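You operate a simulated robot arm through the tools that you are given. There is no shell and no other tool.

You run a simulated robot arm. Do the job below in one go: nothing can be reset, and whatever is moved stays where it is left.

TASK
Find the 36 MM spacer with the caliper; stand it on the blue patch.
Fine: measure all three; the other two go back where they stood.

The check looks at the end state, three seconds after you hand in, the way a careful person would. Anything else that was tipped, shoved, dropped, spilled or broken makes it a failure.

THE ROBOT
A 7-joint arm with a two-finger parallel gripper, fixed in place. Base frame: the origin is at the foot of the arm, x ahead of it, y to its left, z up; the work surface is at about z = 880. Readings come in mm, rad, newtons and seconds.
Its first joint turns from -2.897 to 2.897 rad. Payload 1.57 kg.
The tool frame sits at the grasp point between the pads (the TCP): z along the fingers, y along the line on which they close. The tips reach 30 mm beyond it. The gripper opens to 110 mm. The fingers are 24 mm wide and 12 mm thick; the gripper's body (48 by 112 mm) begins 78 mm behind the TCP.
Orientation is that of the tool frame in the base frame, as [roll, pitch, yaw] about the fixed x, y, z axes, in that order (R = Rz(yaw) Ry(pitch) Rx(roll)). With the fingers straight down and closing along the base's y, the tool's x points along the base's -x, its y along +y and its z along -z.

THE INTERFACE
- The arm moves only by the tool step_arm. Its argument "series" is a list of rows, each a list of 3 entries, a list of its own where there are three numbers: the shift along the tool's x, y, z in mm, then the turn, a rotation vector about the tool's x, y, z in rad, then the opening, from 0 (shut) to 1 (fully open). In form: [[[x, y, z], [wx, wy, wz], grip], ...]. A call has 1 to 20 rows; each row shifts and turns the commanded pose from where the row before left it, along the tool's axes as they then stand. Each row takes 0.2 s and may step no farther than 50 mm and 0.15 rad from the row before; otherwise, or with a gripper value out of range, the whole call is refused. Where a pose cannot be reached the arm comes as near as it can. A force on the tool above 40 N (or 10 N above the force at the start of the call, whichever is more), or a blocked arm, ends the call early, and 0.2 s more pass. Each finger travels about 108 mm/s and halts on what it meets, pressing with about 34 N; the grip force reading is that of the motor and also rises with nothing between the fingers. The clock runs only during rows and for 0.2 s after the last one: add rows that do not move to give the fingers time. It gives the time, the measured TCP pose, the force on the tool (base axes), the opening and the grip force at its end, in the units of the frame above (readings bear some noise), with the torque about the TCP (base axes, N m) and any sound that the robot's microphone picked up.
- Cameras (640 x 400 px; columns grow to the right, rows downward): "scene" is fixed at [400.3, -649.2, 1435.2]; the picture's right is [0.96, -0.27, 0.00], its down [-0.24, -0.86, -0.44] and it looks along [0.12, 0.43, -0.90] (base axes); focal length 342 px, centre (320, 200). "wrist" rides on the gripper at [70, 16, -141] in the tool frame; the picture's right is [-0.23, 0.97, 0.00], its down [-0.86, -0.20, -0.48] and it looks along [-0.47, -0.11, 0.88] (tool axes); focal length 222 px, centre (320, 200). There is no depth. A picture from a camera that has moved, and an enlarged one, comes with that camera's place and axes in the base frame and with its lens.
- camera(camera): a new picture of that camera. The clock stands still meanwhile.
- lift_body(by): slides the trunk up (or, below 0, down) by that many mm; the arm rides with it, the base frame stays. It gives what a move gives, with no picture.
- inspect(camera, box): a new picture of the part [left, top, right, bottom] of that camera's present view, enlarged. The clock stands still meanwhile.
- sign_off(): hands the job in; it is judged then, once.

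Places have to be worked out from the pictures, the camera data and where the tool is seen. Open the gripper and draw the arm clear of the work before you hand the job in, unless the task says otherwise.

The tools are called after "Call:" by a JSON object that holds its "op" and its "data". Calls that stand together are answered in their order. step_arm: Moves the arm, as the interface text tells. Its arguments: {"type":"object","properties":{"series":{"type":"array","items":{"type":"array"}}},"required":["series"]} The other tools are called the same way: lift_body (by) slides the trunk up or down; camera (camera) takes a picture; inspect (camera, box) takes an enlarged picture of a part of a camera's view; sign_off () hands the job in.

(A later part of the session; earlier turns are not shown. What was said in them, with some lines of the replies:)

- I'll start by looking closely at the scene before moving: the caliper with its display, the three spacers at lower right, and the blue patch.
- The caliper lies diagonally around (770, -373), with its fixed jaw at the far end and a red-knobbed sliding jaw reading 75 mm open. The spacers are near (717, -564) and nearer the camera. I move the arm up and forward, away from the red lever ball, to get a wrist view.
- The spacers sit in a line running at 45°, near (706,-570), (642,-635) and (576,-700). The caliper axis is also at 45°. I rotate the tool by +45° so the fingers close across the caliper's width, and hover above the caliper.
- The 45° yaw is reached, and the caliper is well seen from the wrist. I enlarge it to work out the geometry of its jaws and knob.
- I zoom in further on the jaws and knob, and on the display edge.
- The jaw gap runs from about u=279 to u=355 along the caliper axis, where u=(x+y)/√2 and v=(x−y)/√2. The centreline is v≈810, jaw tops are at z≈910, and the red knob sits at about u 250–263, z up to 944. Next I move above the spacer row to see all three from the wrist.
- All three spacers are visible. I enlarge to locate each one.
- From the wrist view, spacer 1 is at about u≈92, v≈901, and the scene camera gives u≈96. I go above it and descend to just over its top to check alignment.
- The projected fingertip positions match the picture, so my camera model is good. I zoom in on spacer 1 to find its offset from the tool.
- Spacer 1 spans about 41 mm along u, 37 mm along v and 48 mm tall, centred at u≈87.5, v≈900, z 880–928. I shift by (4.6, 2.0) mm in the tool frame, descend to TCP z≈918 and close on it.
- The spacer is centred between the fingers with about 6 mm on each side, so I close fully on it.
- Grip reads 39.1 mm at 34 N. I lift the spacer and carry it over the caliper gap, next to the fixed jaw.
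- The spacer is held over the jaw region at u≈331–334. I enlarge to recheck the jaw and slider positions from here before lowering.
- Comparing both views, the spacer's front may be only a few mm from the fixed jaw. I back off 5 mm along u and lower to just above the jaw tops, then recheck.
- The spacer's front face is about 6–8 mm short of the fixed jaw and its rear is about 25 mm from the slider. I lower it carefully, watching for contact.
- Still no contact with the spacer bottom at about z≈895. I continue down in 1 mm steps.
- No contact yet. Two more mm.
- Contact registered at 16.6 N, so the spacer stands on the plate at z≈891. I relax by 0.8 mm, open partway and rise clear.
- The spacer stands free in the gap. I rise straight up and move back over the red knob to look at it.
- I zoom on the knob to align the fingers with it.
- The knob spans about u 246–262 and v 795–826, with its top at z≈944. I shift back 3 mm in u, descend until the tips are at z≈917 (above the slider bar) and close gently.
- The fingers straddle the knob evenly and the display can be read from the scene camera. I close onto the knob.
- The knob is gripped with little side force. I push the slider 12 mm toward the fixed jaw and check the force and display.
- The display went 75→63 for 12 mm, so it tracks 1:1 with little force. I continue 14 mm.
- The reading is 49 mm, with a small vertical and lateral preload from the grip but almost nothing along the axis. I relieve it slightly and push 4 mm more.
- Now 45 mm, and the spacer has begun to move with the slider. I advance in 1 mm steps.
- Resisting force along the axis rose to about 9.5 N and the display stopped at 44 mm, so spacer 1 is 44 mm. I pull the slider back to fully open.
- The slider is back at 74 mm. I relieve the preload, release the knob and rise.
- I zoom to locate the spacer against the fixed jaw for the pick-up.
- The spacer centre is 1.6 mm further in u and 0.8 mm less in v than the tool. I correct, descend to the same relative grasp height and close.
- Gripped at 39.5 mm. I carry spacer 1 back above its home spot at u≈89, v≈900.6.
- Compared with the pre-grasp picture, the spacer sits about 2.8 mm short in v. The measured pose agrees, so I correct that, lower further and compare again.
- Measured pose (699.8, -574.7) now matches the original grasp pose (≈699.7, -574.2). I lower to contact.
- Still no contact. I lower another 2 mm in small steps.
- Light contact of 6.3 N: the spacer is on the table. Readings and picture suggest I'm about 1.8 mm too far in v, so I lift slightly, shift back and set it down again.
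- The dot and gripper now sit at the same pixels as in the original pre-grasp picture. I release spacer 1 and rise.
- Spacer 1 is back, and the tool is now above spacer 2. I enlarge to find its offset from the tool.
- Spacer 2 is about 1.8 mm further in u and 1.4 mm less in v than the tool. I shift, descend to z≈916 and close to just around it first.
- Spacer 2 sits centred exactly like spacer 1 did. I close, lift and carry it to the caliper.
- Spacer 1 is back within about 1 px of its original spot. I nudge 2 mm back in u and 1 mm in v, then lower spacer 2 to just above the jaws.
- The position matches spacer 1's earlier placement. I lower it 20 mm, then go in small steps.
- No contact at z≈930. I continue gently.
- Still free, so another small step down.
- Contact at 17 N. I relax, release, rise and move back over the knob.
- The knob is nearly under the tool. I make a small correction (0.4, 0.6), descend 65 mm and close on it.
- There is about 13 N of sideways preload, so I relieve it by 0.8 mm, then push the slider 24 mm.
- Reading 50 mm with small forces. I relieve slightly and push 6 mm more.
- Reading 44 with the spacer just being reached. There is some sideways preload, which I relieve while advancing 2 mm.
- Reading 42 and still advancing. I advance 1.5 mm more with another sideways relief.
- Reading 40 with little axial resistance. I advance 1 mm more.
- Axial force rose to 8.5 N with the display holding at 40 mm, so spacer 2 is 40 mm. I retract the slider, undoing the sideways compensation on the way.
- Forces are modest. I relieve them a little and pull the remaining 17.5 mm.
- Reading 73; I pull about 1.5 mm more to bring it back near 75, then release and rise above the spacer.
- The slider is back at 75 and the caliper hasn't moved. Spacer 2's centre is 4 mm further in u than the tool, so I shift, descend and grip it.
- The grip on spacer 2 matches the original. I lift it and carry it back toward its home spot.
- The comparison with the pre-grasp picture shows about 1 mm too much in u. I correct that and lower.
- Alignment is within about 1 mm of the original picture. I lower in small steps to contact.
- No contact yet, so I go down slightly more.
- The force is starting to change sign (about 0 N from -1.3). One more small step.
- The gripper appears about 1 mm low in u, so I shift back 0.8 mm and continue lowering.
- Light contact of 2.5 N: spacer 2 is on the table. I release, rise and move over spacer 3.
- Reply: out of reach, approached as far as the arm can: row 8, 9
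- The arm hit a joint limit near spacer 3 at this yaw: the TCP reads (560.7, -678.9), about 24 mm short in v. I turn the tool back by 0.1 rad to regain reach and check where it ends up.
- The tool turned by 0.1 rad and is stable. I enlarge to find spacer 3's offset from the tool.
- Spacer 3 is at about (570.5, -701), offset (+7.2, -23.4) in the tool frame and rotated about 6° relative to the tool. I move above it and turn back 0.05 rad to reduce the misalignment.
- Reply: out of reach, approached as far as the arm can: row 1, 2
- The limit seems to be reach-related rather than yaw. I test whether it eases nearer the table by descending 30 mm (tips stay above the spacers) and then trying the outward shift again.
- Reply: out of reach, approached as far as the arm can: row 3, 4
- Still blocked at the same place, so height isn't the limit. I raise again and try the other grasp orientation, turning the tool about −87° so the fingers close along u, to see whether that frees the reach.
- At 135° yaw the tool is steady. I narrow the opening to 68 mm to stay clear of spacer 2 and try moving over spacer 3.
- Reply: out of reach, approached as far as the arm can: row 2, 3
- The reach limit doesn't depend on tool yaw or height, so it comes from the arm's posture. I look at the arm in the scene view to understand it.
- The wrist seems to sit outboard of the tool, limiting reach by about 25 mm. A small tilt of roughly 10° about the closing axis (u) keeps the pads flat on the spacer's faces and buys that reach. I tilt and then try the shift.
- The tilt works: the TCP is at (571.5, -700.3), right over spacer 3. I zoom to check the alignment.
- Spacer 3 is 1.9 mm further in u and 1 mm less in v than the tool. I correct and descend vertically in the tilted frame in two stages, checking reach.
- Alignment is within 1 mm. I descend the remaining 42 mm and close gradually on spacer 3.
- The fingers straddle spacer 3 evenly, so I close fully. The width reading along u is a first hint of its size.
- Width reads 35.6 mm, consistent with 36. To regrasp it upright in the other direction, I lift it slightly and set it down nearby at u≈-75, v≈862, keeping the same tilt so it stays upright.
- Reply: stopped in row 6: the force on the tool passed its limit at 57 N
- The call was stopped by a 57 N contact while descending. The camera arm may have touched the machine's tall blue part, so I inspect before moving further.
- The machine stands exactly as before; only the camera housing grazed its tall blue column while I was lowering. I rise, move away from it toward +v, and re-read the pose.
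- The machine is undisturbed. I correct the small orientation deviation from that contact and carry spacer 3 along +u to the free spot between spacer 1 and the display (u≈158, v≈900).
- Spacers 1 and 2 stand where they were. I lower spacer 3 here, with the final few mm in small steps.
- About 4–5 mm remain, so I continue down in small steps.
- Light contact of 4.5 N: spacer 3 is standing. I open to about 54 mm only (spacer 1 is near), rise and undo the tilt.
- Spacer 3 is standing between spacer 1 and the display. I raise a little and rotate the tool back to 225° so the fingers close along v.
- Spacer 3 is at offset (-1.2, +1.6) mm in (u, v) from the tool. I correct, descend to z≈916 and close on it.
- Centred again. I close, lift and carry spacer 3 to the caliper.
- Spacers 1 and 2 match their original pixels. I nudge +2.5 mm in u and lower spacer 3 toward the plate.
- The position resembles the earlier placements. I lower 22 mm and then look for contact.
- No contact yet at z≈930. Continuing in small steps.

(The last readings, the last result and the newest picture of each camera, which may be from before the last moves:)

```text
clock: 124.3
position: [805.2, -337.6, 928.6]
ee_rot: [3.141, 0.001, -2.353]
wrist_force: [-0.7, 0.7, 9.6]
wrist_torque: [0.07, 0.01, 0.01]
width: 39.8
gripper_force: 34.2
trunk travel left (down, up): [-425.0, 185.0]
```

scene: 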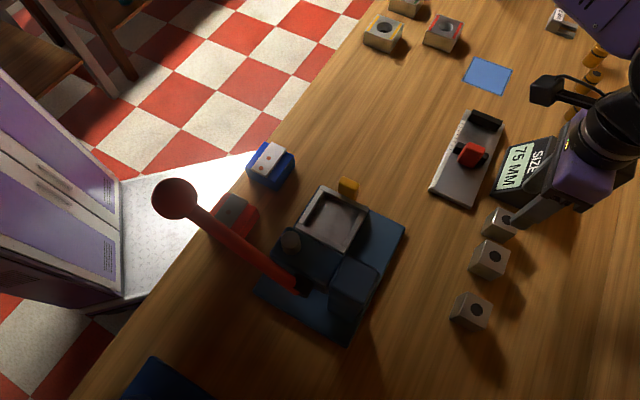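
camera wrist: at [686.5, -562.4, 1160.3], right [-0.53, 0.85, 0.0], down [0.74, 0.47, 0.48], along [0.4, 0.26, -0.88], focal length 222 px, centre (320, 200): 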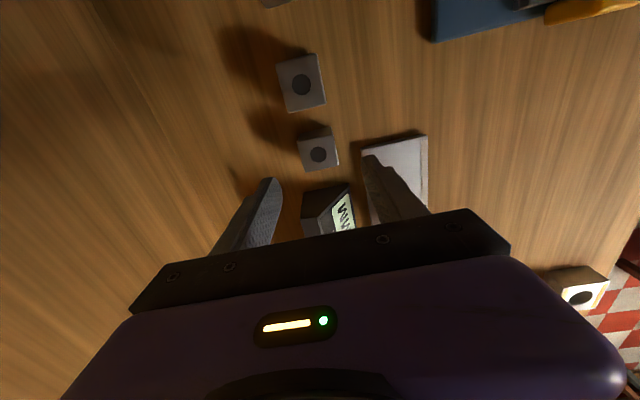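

Contact at 9.6 N. I relax, release, rise and go back above the knob.

Call:
{"op": "step_arm", "data": {"series": [[[0, 0, -0.5], [0, 0, 0], 0], [[0, 0, 0], [0, 0, 0], 0], [[0, 0, 0], [0, 0, 0], 0.42], [[0, 0, 0], [0, 0, 0], 0.5], [[0, 0, 0], [0, 0, 0], 0.62], [[0, 0, 0], [0, 0, 0], 0.62], [[0, 0, -10], [0, 0, 0], 0.62], [[0, 0, -25], [0, 0, 0], 0.62], [[0, 0, -30], [0, 0, 0], 0.62], [[0, 0, -20], [0, 0, 0], 0.62], [[25, -0.5, 0], [0, 0, 0], 0.62], [[25, -0.5, 0], [0, 0, 0], 0.62], [[24, -0.5, 0], [0, 0, 0], 0.62], [[0, 0, 0], [0, 0, 0], 0.62], [[0, 0, 0], [0, 0, 0], 0.62]]}}

Call:
{"op": "inspect", "data": {"camera": "wrist", "box": [270, 110, 390, 235]}}

Call:
{"op": "inspect", "data": {"camera": "scene", "box": [430, 90, 560, 210]}}

```text
clock: 127.5
position: [754.8, -390.2, 1013.2]
ee_rot: [3.14, 0.0, -2.352]
wrist_force: [-0.5, 0.1, -0.2]
wrist_torque: [-0.04, 0.03, -0.03]
width: 68.3
gripper_force: 0.0
trunk travel left (down, up): [-425.0, 185.0]
```

```text
3.20 times, centred on (330, 172) of wrist
camera zoom: at [693.3, -429.3, 1154.5], right [-0.53, 0.85, 0.0], down [0.74, 0.47, 0.48], along [0.41, 0.26, -0.88], focal length 711 px, centre (288, 288)
```

zoom: 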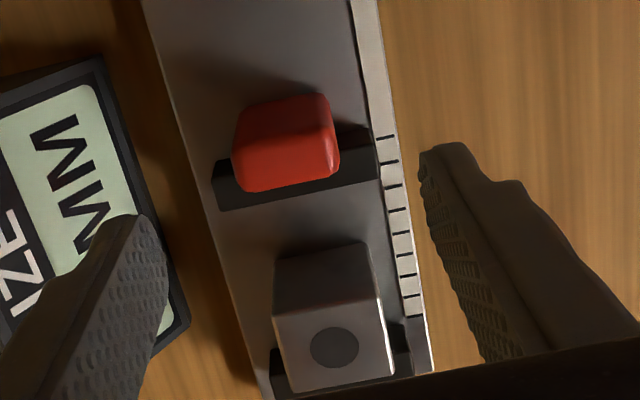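

```text
3.33 times, centred on (495, 150) of scene
camera zoom: at [400.3, -649.2, 1435.2], right [0.96, -0.27, 0.0], down [-0.24, -0.86, -0.44], along [0.12, 0.43, -0.9], focal length 1139 px, centre (-263, 367)
```

zoom: 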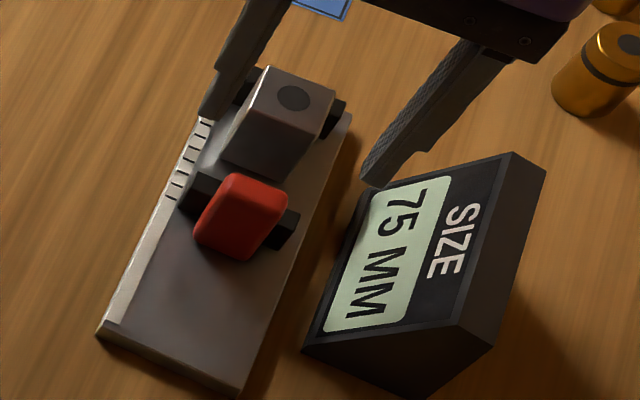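

The knob shows at the same relative place as the first time. I shift (3, -0.4), descend 66 mm and grip it.

Call:
{"op": "step_arm", "data": {"series": [[[3, -0.4, 15], [0, 0, 0], 0.62], [[0, 0, 20], [0, 0, 0], 0.62], [[0, 0, 20], [0, 0, 0], 0.62], [[0, 0, 10.5], [0, 0, 0], 0.62], [[0, 0, 0], [0, 0, 0], 0.5], [[0, 0, 0], [0, 0, 0], 0.4], [[0, 0, 0], [0, 0, 0], 0.34], [[0, 0, 0], [0, 0, 0], 0.3], [[0, 0, 0], [0, 0, 0], 0.26], [[0, 0, 0], [0, 0, 0], 0.2], [[0, 0, 0], [0, 0, 0], 0.1], [[0, 0, 0], [0, 0, 0], 0.0]]}}

Call:
{"op": "inspect", "data": {"camera": "scene", "box": [430, 90, 560, 210]}}

```text
clock: 130.2
position: [752.9, -392.8, 948.3]
ee_rot: [3.14, 0.001, -2.352]
wrist_force: [0.1, -0.2, -1.2]
wrist_torque: [-0.21, -0.11, -0.36]
width: 33.8
gripper_force: 41.1
trunk travel left (down, up): [-425.0, 185.0]
```

```text
3.33 times, centred on (495, 150) of scene
camera zoom: at [400.3, -649.2, 1435.2], right [0.96, -0.27, 0.0], down [-0.24, -0.86, -0.44], along [0.12, 0.43, -0.9], focal length 1139 px, centre (-263, 367)
```

zoom: 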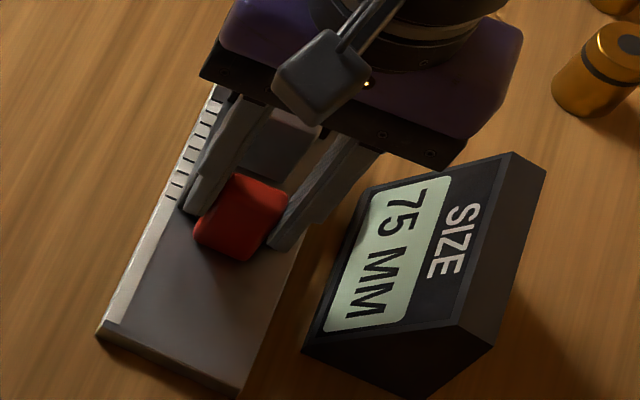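

Forces are near zero. I push the slider 24 mm.

Call:
{"op": "step_arm", "data": {"series": [[[-4, -0.1, 0], [0, 0, 0], 0], [[-4, -0.1, 0], [0, 0, 0], 0], [[-4, -0.1, 0], [0, 0, 0], 0], [[-4, -0.1, 0], [0, 0, 0], 0], [[-4, -0.1, 0], [0, 0, 0], 0], [[-4, -0.1, 0], [0, 0, 0], 0], [[0, 0, 0], [0, 0, 0], 0]]}}

Call:
{"op": "inspect", "data": {"camera": "scene", "box": [430, 90, 560, 210]}}

```text
clock: 131.8
position: [770.0, -376.5, 947.6]
ee_rot: [3.138, 0.0, -2.353]
wrist_force: [-14.1, 13.2, 3.8]
wrist_torque: [-0.14, 0.21, -0.28]
width: 33.5
gripper_force: 41.9
trunk travel left (down, up): [-425.0, 185.0]
```

```text
3.33 times, centred on (495, 150) of scene
camera zoom: at [400.3, -649.2, 1435.2], right [0.96, -0.27, 0.0], down [-0.24, -0.86, -0.44], along [0.12, 0.43, -0.9], focal length 1139 px, centre (-263, 367)
```

zoom: 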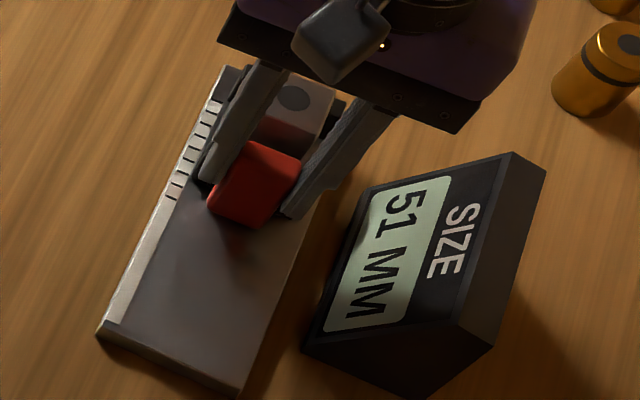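

Reading 51, but there is about 19 N sideways: I overcompensated in v. I relieve it by 1.1 mm and push 8 mm more.

Call:
{"op": "step_arm", "data": {"series": [[[0, 1.1, 0], [0, 0, 0], 0], [[-3, 0, 0], [0, 0, 0], 0], [[-3, 0, 0], [0, 0, 0], 0], [[-2, 0, 0], [0, 0, 0], 0], [[0, 0, 0], [0, 0, 0], 0]]}}

Call:
{"op": "inspect", "data": {"camera": "scene", "box": [430, 90, 560, 210]}}

```text
clock: 132.9
position: [775.4, -369.5, 947.2]
ee_rot: [3.141, 0.0, -2.352]
wrist_force: [-11.7, 9.9, -10.7]
wrist_torque: [-0.51, -0.06, -0.41]
width: 33.6
gripper_force: 41.7
trunk travel left (down, up): [-425.0, 185.0]
```

```text
3.33 times, centred on (495, 150) of scene
camera zoom: at [400.3, -649.2, 1435.2], right [0.96, -0.27, 0.0], down [-0.24, -0.86, -0.44], along [0.12, 0.43, -0.9], focal length 1139 px, centre (-263, 367)
```

zoom: 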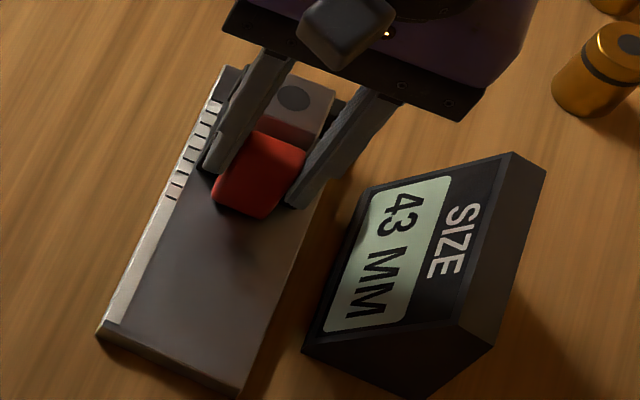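

Reading 43. I relieve the sideways and vertical preload again and push 4 mm.

Call:
{"op": "step_arm", "data": {"series": [[[0, 1.0, 0.6], [0, 0, 0], 0], [[-2, 0, 0], [0, 0, 0], 0], [[-2, 0, 0], [0, 0, 0], 0], [[0, 0, 0], [0, 0, 0], 0]]}}

Call:
{"op": "inspect", "data": {"camera": "scene", "box": [430, 90, 560, 210]}}

```text
clock: 133.9
position: [777.8, -368.2, 946.7]
ee_rot: [-3.14, -0.001, -2.354]
wrist_force: [-4.3, 2.2, 1.9]
wrist_torque: [0.36, 0.56, -0.63]
width: 33.9
gripper_force: 41.5
trunk travel left (down, up): [-425.0, 185.0]
```

```text
3.33 times, centred on (495, 150) of scene
camera zoom: at [400.3, -649.2, 1435.2], right [0.96, -0.27, 0.0], down [-0.24, -0.86, -0.44], along [0.12, 0.43, -0.9], focal length 1139 px, centre (-263, 367)
```

zoom: 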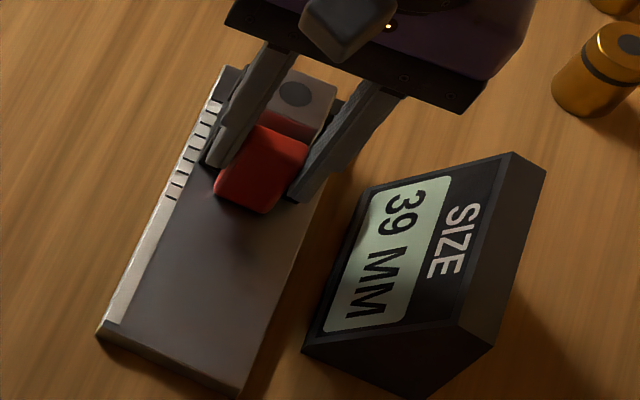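

Reading 39 and still moving freely. I advance 2 mm more.

Call:
{"op": "step_arm", "data": {"series": [[[-1, 0.2, 0], [0, 0, 0], 0], [[-1, 0, 0], [0, 0, 0], 0], [[0, 0, 0], [0, 0, 0], 0]]}}

Call:
{"op": "inspect", "data": {"camera": "scene", "box": [430, 90, 560, 210]}}

```text
clock: 134.8
position: [780.3, -366.1, 947.8]
ee_rot: [-3.14, 0.001, -2.354]
wrist_force: [4.5, -4.9, 2.9]
wrist_torque: [0.22, 0.33, -0.62]
width: 33.6
gripper_force: 41.1
trunk travel left (down, up): [-425.0, 185.0]
```

```text
3.33 times, centred on (495, 150) of scene
camera zoom: at [400.3, -649.2, 1435.2], right [0.96, -0.27, 0.0], down [-0.24, -0.86, -0.44], along [0.12, 0.43, -0.9], focal length 1139 px, centre (-263, 367)
```

zoom: 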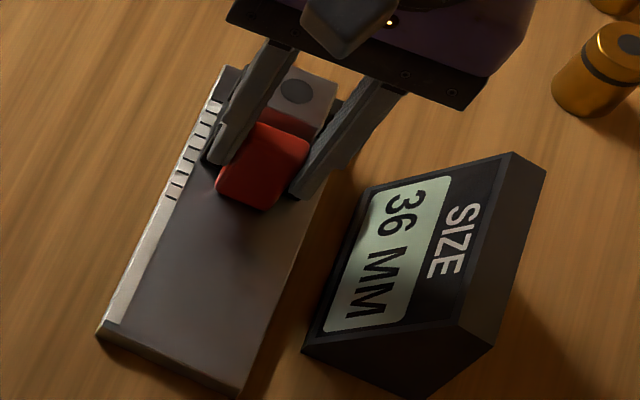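

It reads 36 with no axial resistance yet. I advance another 0.8 mm to see whether it holds at 36.

Call:
{"op": "step_arm", "data": {"series": [[[-0.4, -0.2, 0], [0, 0, 0], 0], [[-0.4, 0, 0], [0, 0, 0], 0], [[0, 0, 0], [0, 0, 0], 0]]}}

Call:
{"op": "inspect", "data": {"camera": "scene", "box": [430, 90, 560, 210]}}

```text
clock: 135.6
position: [778.8, -365.5, 947.9]
ee_rot: [-3.141, 0.0, -2.352]
wrist_force: [6.2, -8.0, 6.0]
wrist_torque: [0.2, 0.34, -0.49]
width: 34.0
gripper_force: 41.4
trunk travel left (down, up): [-425.0, 185.0]
```

```text
3.33 times, centred on (495, 150) of scene
camera zoom: at [400.3, -649.2, 1435.2], right [0.96, -0.27, 0.0], down [-0.24, -0.86, -0.44], along [0.12, 0.43, -0.9], focal length 1139 px, centre (-263, 367)
```

zoom: 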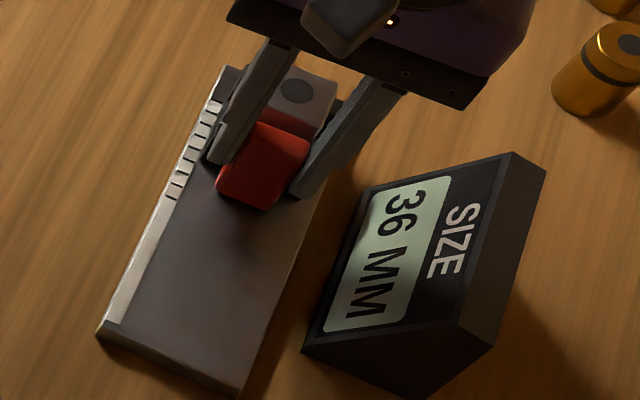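

Still 36 with about 1 N axial. One more 0.6 mm advance to confirm it's clamped.

Call:
{"op": "step_arm", "data": {"series": [[[-0.6, -0.3, -0.3], [0, 0, 0], 0], [[0, 0, 0], [0, 0, 0], 0]]}}

Call:
{"op": "inspect", "data": {"camera": "scene", "box": [430, 90, 560, 210]}}

```text
clock: 136.2
position: [780.0, -365.7, 948.1]
ee_rot: [3.142, -0.001, -2.353]
wrist_force: [3.2, -12.0, 6.6]
wrist_torque: [0.27, -0.8, -0.12]
width: 33.8
gripper_force: 41.4
trunk travel left (down, up): [-425.0, 185.0]
```

```text
3.33 times, centred on (495, 150) of scene
camera zoom: at [400.3, -649.2, 1435.2], right [0.96, -0.27, 0.0], down [-0.24, -0.86, -0.44], along [0.12, 0.43, -0.9], focal length 1139 px, centre (-263, 367)
```

zoom: 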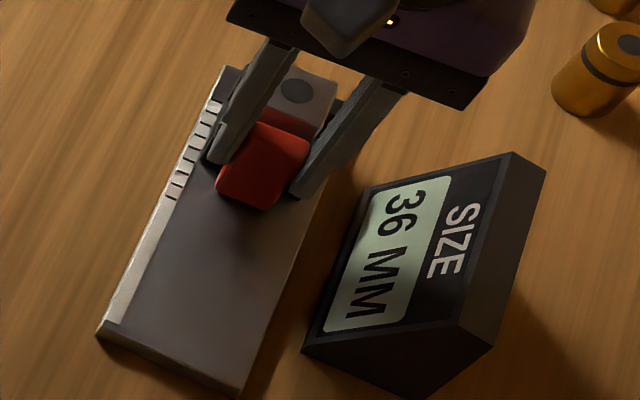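

Axial resistance is now about 6 N with the display holding at 36 mm, so spacer 3 is the 36 mm one (44 / 40 / 36). I retract the slider in two stages.

Call:
{"op": "step_arm", "data": {"series": [[[1, -0.4, 0], [0, 0, 0], 0], [[3, 0, 0.2], [0, 0, 0], 0], [[4, 0, 0], [0, 0, 0], 0], [[5, 0, 0], [0, 0, 0], 0], [[5, 0, 0], [0, 0, 0], 0], [[0, 0, 0], [0, 0, 0], 0]]}}

```text
clock: 137.6
position: [767.4, -378.3, 948.3]
ee_rot: [3.139, 0.003, -2.352]
wrist_force: [2.5, -0.8, 8.0]
wrist_torque: [-0.1, -0.21, -0.17]
width: 33.7
gripper_force: 41.5
trunk travel left (down, up): [-425.0, 185.0]
```

Forces are modest. I pull back the remaining 21 mm, relieving the vertical preload slightly.

Call:
{"op": "step_arm", "data": {"series": [[[5, -0.1, -0.4], [0, 0, 0], 0], [[5, -0.1, 0], [0, 0, 0], 0], [[5, 0, 0], [0, 0, 0], 0], [[5, 0, 0], [0, 0, 0], 0], [[1.4, 0, 0], [0, 0, 0], 0], [[0, 0, 0], [0, 0, 0], 0]]}}

Call:
{"op": "inspect", "data": {"camera": "scene", "box": [430, 90, 560, 210]}}

```text
clock: 138.9
position: [752.6, -393.9, 947.5]
ee_rot: [3.14, -0.001, -2.352]
wrist_force: [-0.3, 3.1, 3.3]
wrist_torque: [0.03, -0.72, -0.39]
width: 33.7
gripper_force: 41.9
trunk travel left (down, up): [-425.0, 185.0]
```

```text
3.33 times, centred on (495, 150) of scene
camera zoom: at [400.3, -649.2, 1435.2], right [0.96, -0.27, 0.0], down [-0.24, -0.86, -0.44], along [0.12, 0.43, -0.9], focal length 1139 px, centre (-263, 367)
```

zoom: 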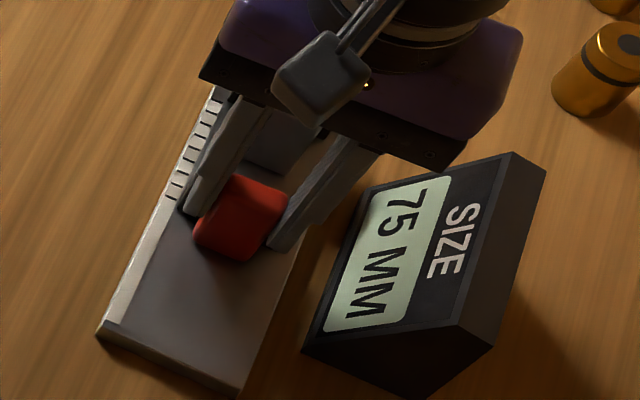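

The display is back at 75 mm. I release the knob, rise and return above spacer 3.

Call:
{"op": "step_arm", "data": {"series": [[[0, 0, 0], [0, 0, 0], 0.35], [[0, 0, 0], [0, 0, 0], 0.5], [[0, 0, 0], [0, 0, 0], 0.62], [[0, 0, 0], [0, 0, 0], 0.62], [[0, 0, -20], [0, 0, 0], 0.62], [[0, 0, -25], [0, 0, 0], 0.62], [[0, 0, -20], [0, 0, 0], 0.62], [[-27, 0, 0], [0, 0, 0], 0.62], [[-27, 0, 0], [0, 0, 0], 0.62], [[-27, 0, 0], [0, 0, 0], 0.62], [[0, 0, 0], [0, 0, 0], 0.62], [[0, 0, 0], [0, 0, 0], 0.62]]}}

Call:
{"op": "inspect", "data": {"camera": "wrist", "box": [260, 100, 390, 200]}}

Call:
{"op": "inspect", "data": {"camera": "scene", "box": [430, 90, 560, 210]}}

```text
clock: 141.6
position: [809.4, -334.9, 1013.1]
ee_rot: [3.139, 0.0, -2.352]
wrist_force: [0.6, -0.1, -0.3]
wrist_torque: [0.0, 0.01, -0.03]
width: 68.0
gripper_force: 0.0
trunk travel left (down, up): [-425.0, 185.0]
```

```text
4.00 times, centred on (325, 150) of wrist
camera zoom: at [748.7, -374.7, 1154.0], right [-0.53, 0.85, 0.0], down [0.74, 0.47, 0.48], along [0.4, 0.26, -0.88], focal length 888 px, centre (300, 400)
```

zoom: 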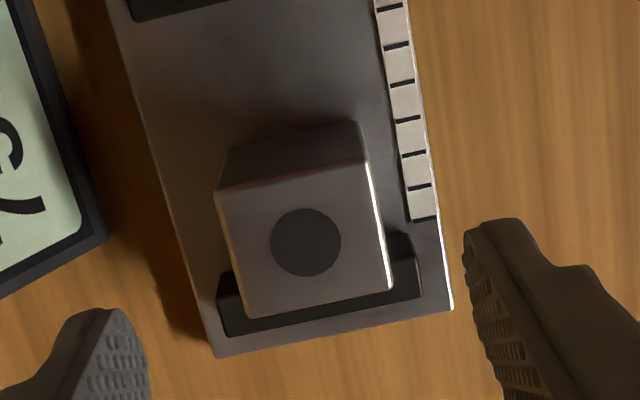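

```text
3.33 times, centred on (495, 150) of scene
camera zoom: at [400.3, -649.2, 1435.2], right [0.96, -0.27, 0.0], down [-0.24, -0.86, -0.44], along [0.12, 0.43, -0.9], focal length 1139 px, centre (-263, 367)
```

zoom: 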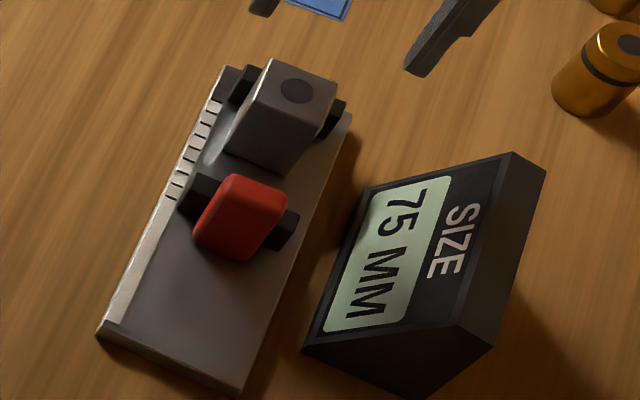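

Everything is in place, with spacer 3 at offset (+0.4, -1.1) mm from the tool. I correct, descend and grip it.

Call:
{"op": "step_arm", "data": {"series": [[[-0.4, 1.1, 10], [0, 0, 0], 0.62], [[0, 0, 25], [0, 0, 0], 0.62], [[0, 0, 25], [0, 0, 0], 0.62], [[0, 0, 15], [0, 0, 0], 0.62], [[0, 0, 10], [0, 0, 0], 0.62], [[0, 0, 0], [0, 0, 0], 0.62], [[0, 0, 0], [0, 0, 0], 0.45], [[0, 0, 0], [0, 0, 0], 0.38], [[0, 0, 0], [0, 0, 0], 0.3], [[0, 0, 0], [0, 0, 0], 0.2], [[0, 0, 0], [0, 0, 0], 0.0], [[0, 0, 0], [0, 0, 0], 0.0]]}}

Call:
{"op": "inspect", "data": {"camera": "wrist", "box": [220, 100, 420, 225]}}

```text
clock: 144.2
position: [810.1, -334.1, 929.0]
ee_rot: [3.141, 0.0, -2.354]
wrist_force: [-0.7, -0.3, -0.8]
wrist_torque: [0.03, 0.01, -0.03]
width: 39.5
gripper_force: 33.8
trunk travel left (down, up): [-425.0, 185.0]
```

```text
3.20 times, centred on (320, 162) of wrist
camera zoom: at [748.0, -373.7, 1069.3], right [-0.53, 0.85, 0.0], down [0.74, 0.47, 0.48], along [0.4, 0.26, -0.88], focal length 711 px, centre (320, 320)
```

zoom: 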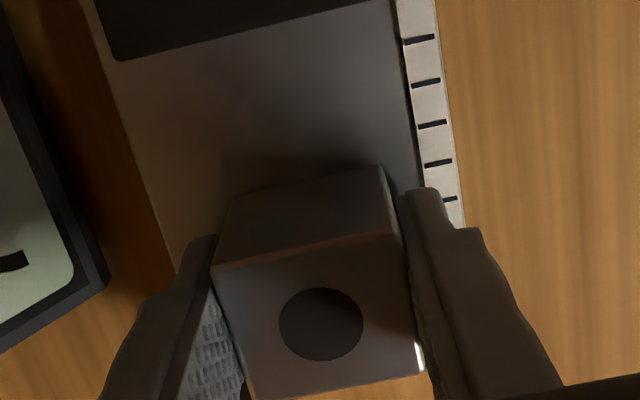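

Gripped at 39.5 mm. I lift spacer 3 out and carry it over the blue patch at about u≈510, v≈781 (≈913, -191).

Call:
{"op": "step_arm", "data": {"series": [[[2, 0, -10], [0, 0, 0], 0], [[0, 0, -30], [0, 0, 0], 0], [[0, 0, -32], [0, 0, 0], 0], [[0, 0, -30], [0, 0, 0], 0], [[-29.3, 4.6, 0], [0, 0, 0], 0], [[-29.3, 4.6, 0], [0, 0, 0], 0], [[-29.3, 4.6, 0], [0, 0, 0], 0], [[-29.3, 4.6, 0], [0, 0, 0], 0], [[0, 0, 0], [0, 0, 0], 0]]}}

Call:
{"op": "camera", "data": {"camera": "wrist"}}

Call:
{"op": "camera", "data": {"camera": "scene"}}

```text
clock: 146.2
position: [876.6, -239.0, 1029.6]
ee_rot: [3.141, 0.0, -2.353]
wrist_force: [0.7, -0.4, -2.1]
wrist_torque: [0.03, -0.02, -0.03]
width: 39.4
gripper_force: 34.3
trunk travel left (down, up): [-425.0, 185.0]
```

```text
taken
camera wrist: at [816.0, -278.7, 1171.1], right [-0.53, 0.85, 0.0], down [0.74, 0.47, 0.48], along [0.4, 0.25, -0.88], focal length 222 px, centre (320, 200)
```

wrist: 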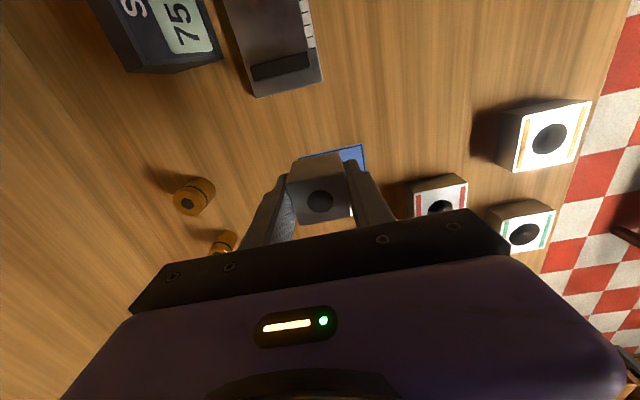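

```text
taken
```

scene: 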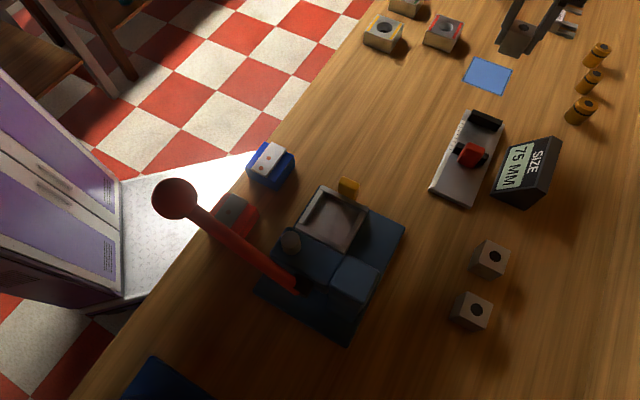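

The patch's near edge shows at u≈465 and v from 737 to 823, so its centre is about u≈507.5, v≈780. I move there and start lowering.

Call:
{"op": "step_arm", "data": {"series": [[[-28.5, 4.8, 0], [0, 0, 0], 0], [[-28.5, 4.7, 0], [0, 0, 0], 0], [[0, 0, 0], [0, 0, 0], 0], [[0, 0, 25], [0, 0, 0], 0], [[0, 0, 30], [0, 0, 0], 0], [[0, 0, 25], [0, 0, 0], 0], [[0, 0, 0], [0, 0, 0], 0], [[0, 0, 0], [0, 0, 0], 0]]}}

Call:
{"op": "camera", "data": {"camera": "wrist"}}

Call:
{"op": "inspect", "data": {"camera": "scene", "box": [430, 20, 560, 120]}}

```text
clock: 147.9
position: [909.7, -193.5, 950.4]
ee_rot: [3.139, 0.0, -2.353]
wrist_force: [0.6, -0.3, -1.8]
wrist_torque: [0.01, 0.01, -0.01]
width: 39.4
gripper_force: 33.8
trunk travel left (down, up): [-425.0, 185.0]
```

```text
taken
camera wrist: at [848.6, -232.4, 1091.1], right [-0.53, 0.85, 0.0], down [0.74, 0.47, 0.48], along [0.41, 0.26, -0.88], focal length 222 px, centre (320, 200)
```

wrist: 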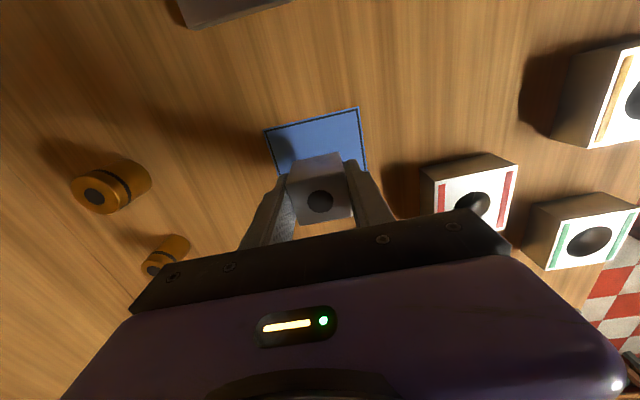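

```text
4.00 times, centred on (495, 70) of scene
camera zoom: at [400.3, -649.2, 1435.2], right [0.96, -0.27, 0.0], down [-0.24, -0.86, -0.44], along [0.12, 0.43, -0.9], focal length 1367 px, centre (-380, 720)
```

zoom: 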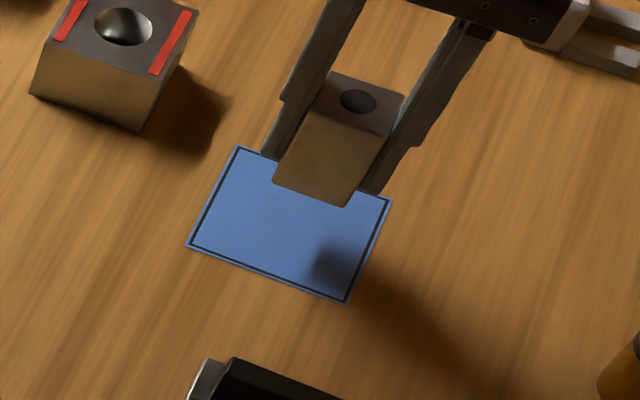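

The patch centre is at about u≈508, v≈780 and the tool is at (506, 780). I nudge 2 mm and lower most of the way.

Call:
{"op": "step_arm", "data": {"series": [[[-2, 0, 5], [0, 0, 0], 0], [[0, 0, 12], [0, 0, 0], 0], [[0, 0, 8], [0, 0, 0], 0], [[0, 0, 3], [0, 0, 0], 0], [[0, 0, 1.5], [0, 0, 0], 0], [[0, 0, 0], [0, 0, 0], 0]]}}

```text
clock: 149.3
position: [911.3, -192.1, 920.4]
ee_rot: [3.14, 0.001, -2.353]
wrist_force: [0.1, 1.5, -0.6]
wrist_torque: [0.02, 0.0, -0.02]
width: 39.6
gripper_force: 33.6
trunk travel left (down, up): [-425.0, 185.0]
```

No contact at z≈920.5. I go on in small steps.

Call:
{"op": "step_arm", "data": {"series": [[[0, 0, 0.8], [0, 0, 0], 0], [[0, 0, 0.8], [0, 0, 0], 0], [[0, 0, 0], [0, 0, 0], 0]]}}

```text
clock: 150.2
position: [910.7, -193.1, 919.1]
ee_rot: [3.141, 0.001, -2.353]
wrist_force: [-0.1, 0.4, -1.6]
wrist_torque: [-0.04, -0.02, 0.01]
width: 39.3
gripper_force: 34.2
trunk travel left (down, up): [-425.0, 185.0]
```

Still free, so I lower another 1.5 mm.

Call:
{"op": "step_arm", "data": {"series": [[[0, 0, 0.8], [0, 0, 0], 0], [[0, 0, 0.7], [0, 0, 0], 0], [[0, 0, 0], [0, 0, 0], 0]]}}

```text
clock: 150.9
position: [910.9, -191.7, 917.7]
ee_rot: [3.139, -0.001, -2.353]
wrist_force: [0.1, -0.3, -1.0]
wrist_torque: [-0.01, -0.02, 0.01]
width: 39.6
gripper_force: 34.5
trunk travel left (down, up): [-425.0, 185.0]
```

Still no contact, so another 1.4 mm down.

Call:
{"op": "step_arm", "data": {"series": [[[0, 0, 0.7], [0, 0, 0], 0], [[0, 0, 0.7], [0, 0, 0], 0], [[0, 0, 0], [0, 0, 0], 0]]}}

```text
clock: 151.8
position: [911.5, -191.4, 916.1]
ee_rot: [3.141, 0.001, -2.352]
wrist_force: [-0.3, 0.7, -0.6]
wrist_torque: [0.03, -0.01, 0.03]
width: 39.4
gripper_force: 34.2
trunk travel left (down, up): [-425.0, 185.0]
```

Force is beginning to rise slightly. One more small step.

Call:
{"op": "step_arm", "data": {"series": [[[0, 0, 0.6], [0, 0, 0], 0], [[0, 0, 0], [0, 0, 0], 0]]}}

Call:
{"op": "inspect", "data": {"camera": "scene", "box": [430, 20, 560, 120]}}

```text
clock: 152.3
position: [911.0, -190.6, 916.8]
ee_rot: [-3.141, 0.001, -2.351]
wrist_force: [0.0, 2.8, 6.8]
wrist_torque: [0.0, -0.03, 0.02]
width: 39.5
gripper_force: 33.9
trunk travel left (down, up): [-425.0, 185.0]
```

```text
4.00 times, centred on (495, 70) of scene
camera zoom: at [400.3, -649.2, 1435.2], right [0.96, -0.27, 0.0], down [-0.24, -0.86, -0.44], along [0.12, 0.43, -0.9], focal length 1367 px, centre (-380, 720)
```

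zoom: 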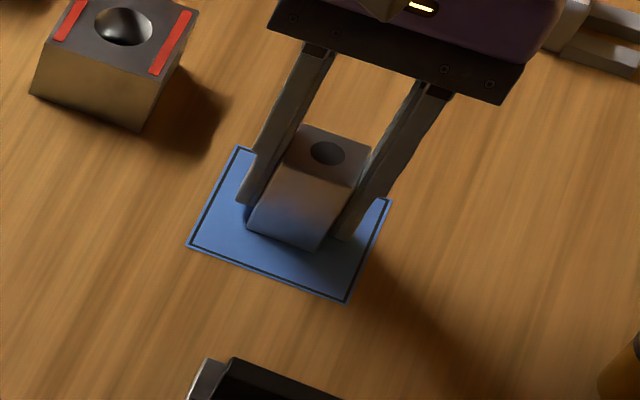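

Contact at 6.8 N, and spacer 3 stands centred on the blue patch. I release and rise straight up.

Call:
{"op": "step_arm", "data": {"series": [[[0, 0, -0.3], [0, 0, 0], 0], [[0, 0, 0], [0, 0, 0], 0.42], [[0, 0, 0], [0, 0, 0], 0.5], [[0, 0, 0], [0, 0, 0], 0.62], [[0, 0, 0], [0, 0, 0], 0.62], [[0, 0, -10], [0, 0, 0], 0.62], [[0, 0, -25], [0, 0, 0], 0.62], [[0, 0, -35], [0, 0, 0], 0.62], [[0, 0, -40], [0, 0, 0], 0.8], [[0, 0, -30], [0, 0, 0], 1], [[0, 0, 0], [0, 0, 0], 1], [[0, 0, 0], [0, 0, 0], 1]]}}

Call:
{"op": "camera", "data": {"camera": "scene"}}

Call:
{"op": "camera", "data": {"camera": "wrist"}}

Call:
{"op": "inspect", "data": {"camera": "scene", "box": [430, 20, 560, 120]}}

```text
clock: 154.9
position: [911.1, -190.3, 1054.9]
ee_rot: [3.14, 0.0, -2.353]
wrist_force: [-0.2, -0.2, 0.1]
wrist_torque: [0.06, 0.02, -0.01]
width: 109.8
gripper_force: 0.2
trunk travel left (down, up): [-425.0, 185.0]
```

```text
taken
```

scene: 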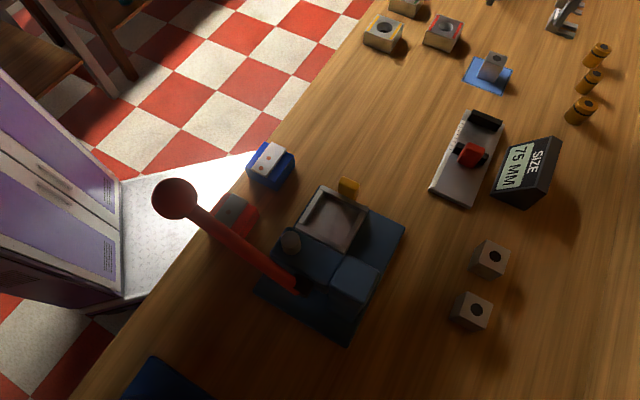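

```text
taken
camera wrist: at [850.5, -230.6, 1196.7], right [-0.53, 0.85, 0.0], down [0.74, 0.47, 0.48], along [0.4, 0.26, -0.88], focal length 222 px, centre (320, 200)
```

wrist: 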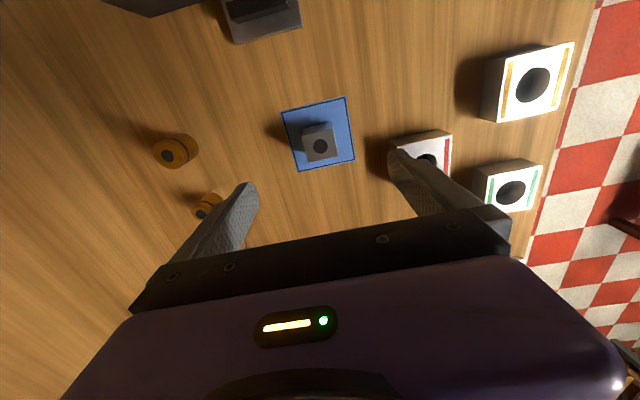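

```text
4.00 times, centred on (495, 70) of scene
camera zoom: at [400.3, -649.2, 1435.2], right [0.96, -0.27, 0.0], down [-0.24, -0.86, -0.44], along [0.12, 0.43, -0.9], focal length 1367 px, centre (-380, 720)
```

zoom: 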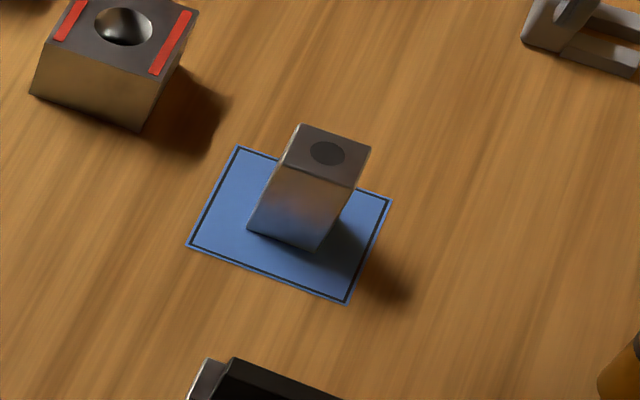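

Spacer 3 stands on the patch. I do a final check of the machine, the other spacers and the caliper against the initial pictures.

Call:
{"op": "inspect", "data": {"camera": "scene", "box": [140, 120, 420, 360]}}

Call:
{"op": "inspect", "data": {"camera": "scene", "box": [400, 220, 560, 400]}}

Call:
{"op": "inspect", "data": {"camera": "scene", "box": [410, 90, 580, 220]}}

Call:
{"op": "inspect", "data": {"camera": "scene", "box": [340, 0, 640, 140]}}

```text
1.67 times, centred on (280, 240) of scene
camera zoom: at [400.3, -649.2, 1435.2], right [0.96, -0.27, 0.0], down [-0.24, -0.86, -0.44], along [0.12, 0.43, -0.9], focal length 570 px, centre (387, 133)
```

zoom: 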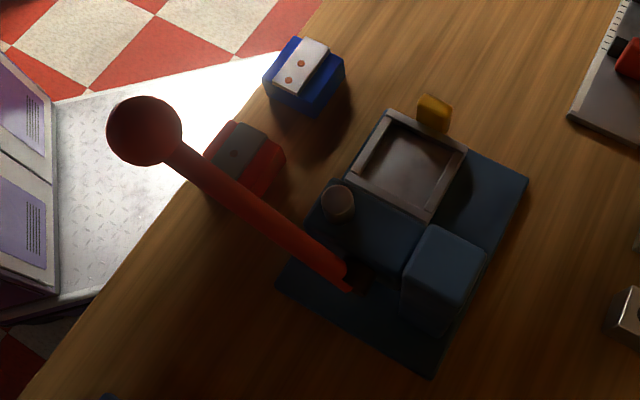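

```text
2.22 times, centred on (480, 310) of scene
camera zoom: at [400.3, -649.2, 1435.2], right [0.96, -0.27, 0.0], down [-0.24, -0.86, -0.44], along [0.12, 0.43, -0.9], focal length 760 px, centre (-36, -44)
```

zoom: 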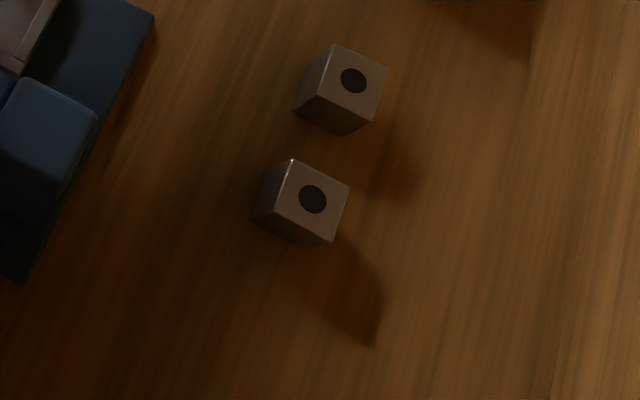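

```text
3.08 times, centred on (495, 155) of scene
camera zoom: at [400.3, -649.2, 1435.2], right [0.96, -0.27, 0.0], down [-0.24, -0.86, -0.44], along [0.12, 0.43, -0.9], focal length 1052 px, centre (-218, 338)
```

zoom: 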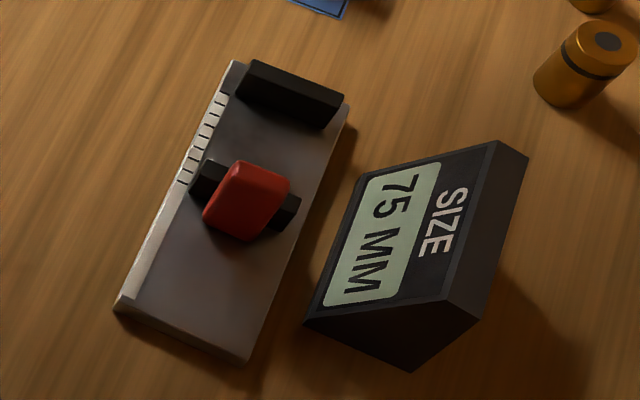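

```text
2.13 times, centred on (490, 70) of scene
camera zoom: at [400.3, -649.2, 1435.2], right [0.96, -0.27, 0.0], down [-0.24, -0.86, -0.44], along [0.12, 0.43, -0.9], focal length 729 px, centre (-43, 477)
```

zoom: 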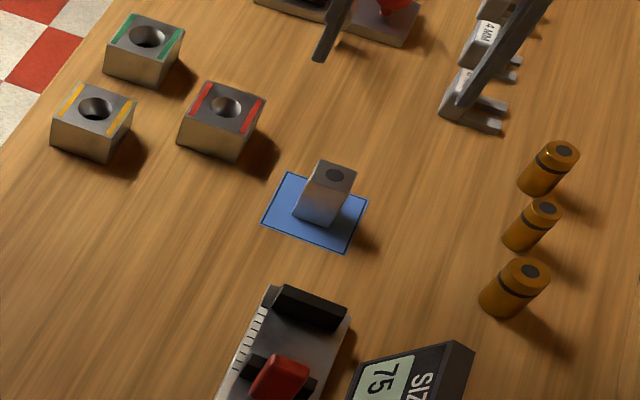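

All objects match their initial positions. I draw the arm up and back toward the base, gripper open.

Call:
{"op": "step_arm", "data": {"series": [[[0, 0, -35], [0, 0, 0], 1], [[0, 0, -35], [0, 0, 0], 1], [[0, 0, -30], [0, 0, 0], 1], [[15, 30, 0], [0, 0, 0], 1], [[15, 30, 0], [0, 0, 0], 1], [[15, 30, 0], [0, 0, 0], 1], [[15, 30, 0], [0, 0, 0], 1], [[0, 0, 0], [0, 0, 0], 1], [[0, 0, 0], [0, 0, 0], 1]]}}

Call:
{"op": "camera", "data": {"camera": "scene"}}

Call:
{"op": "camera", "data": {"camera": "wrist"}}

```text
clock: 156.9
position: [785.6, -150.0, 1157.2]
ee_rot: [-3.141, 0.0, -2.351]
wrist_force: [-0.1, -0.1, -0.4]
wrist_torque: [0.01, 0.02, 0.03]
width: 109.9
gripper_force: 0.0
trunk travel left (down, up): [-425.0, 185.0]
```

```text
taken
```

scene: 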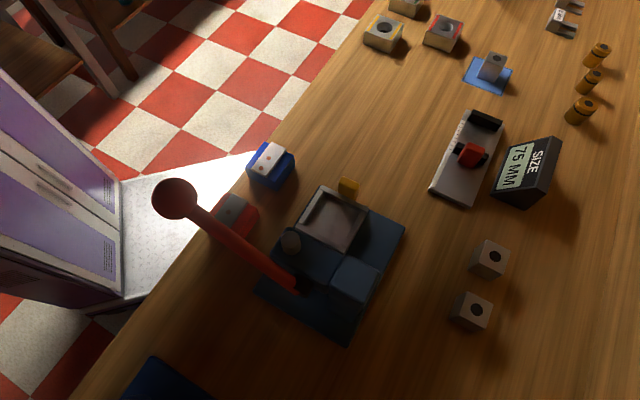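

```text
taken
camera wrist: at [723.7, -189.6, 1298.8], right [-0.53, 0.85, 0.0], down [0.74, 0.47, 0.48], along [0.41, 0.26, -0.88], focal length 222 px, centre (320, 200)
```

wrist: 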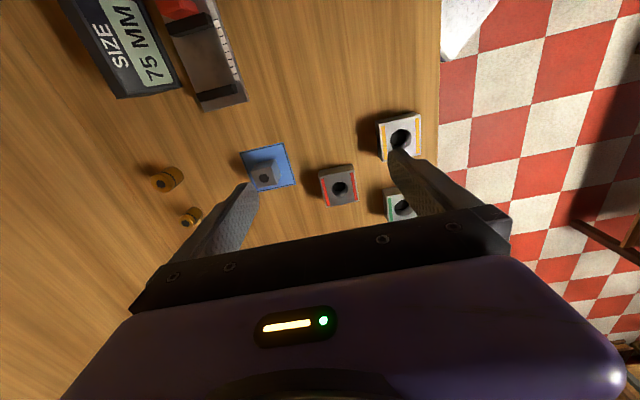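

The 36 mm spacer stands on the blue patch, the 44 mm and 40 mm spacers are back at their places, and the caliper is reopened to 75 mm. The arm is clear with the gripper open, so I hand the job in.

Call:
{"op": "sign_off", "data": {}}

```text
The job is handed in.
```

The 36 mm spacer is standing upright in the middle of the blue patch. It was the one nearest the camera at the start.

| Spacer (start position) | Caliper reading | Where it is now |
|---|---|---|
| Nearest the caliper | 44 mm | Back where it stood |
| Middle | 40 mm | Back where it stood |
| Nearest the camera | 36 mm | On the blue patch |

In the final pictures, the 44 mm and 40 mm spacers sit within about a pixel, or roughly 1 mm, of where they started. The caliper is open at 75 mm again and has not shifted.

**One contact:** while I was lowering the 36 mm spacer, something on the arm hit an obstacle and the force limit stopped it at 57 N. It was most likely the camera housing against the tall column of the blue machine. The machine looks exactly as it did before.

**Set down once:** the arm could not reach the 36 mm spacer with the gripper straight down. I tilted the gripper to pick it up, stood it briefly on free table between the 44 mm spacer and the display, and gripped it again from there.

The gripper is open and the arm is clear of the work.
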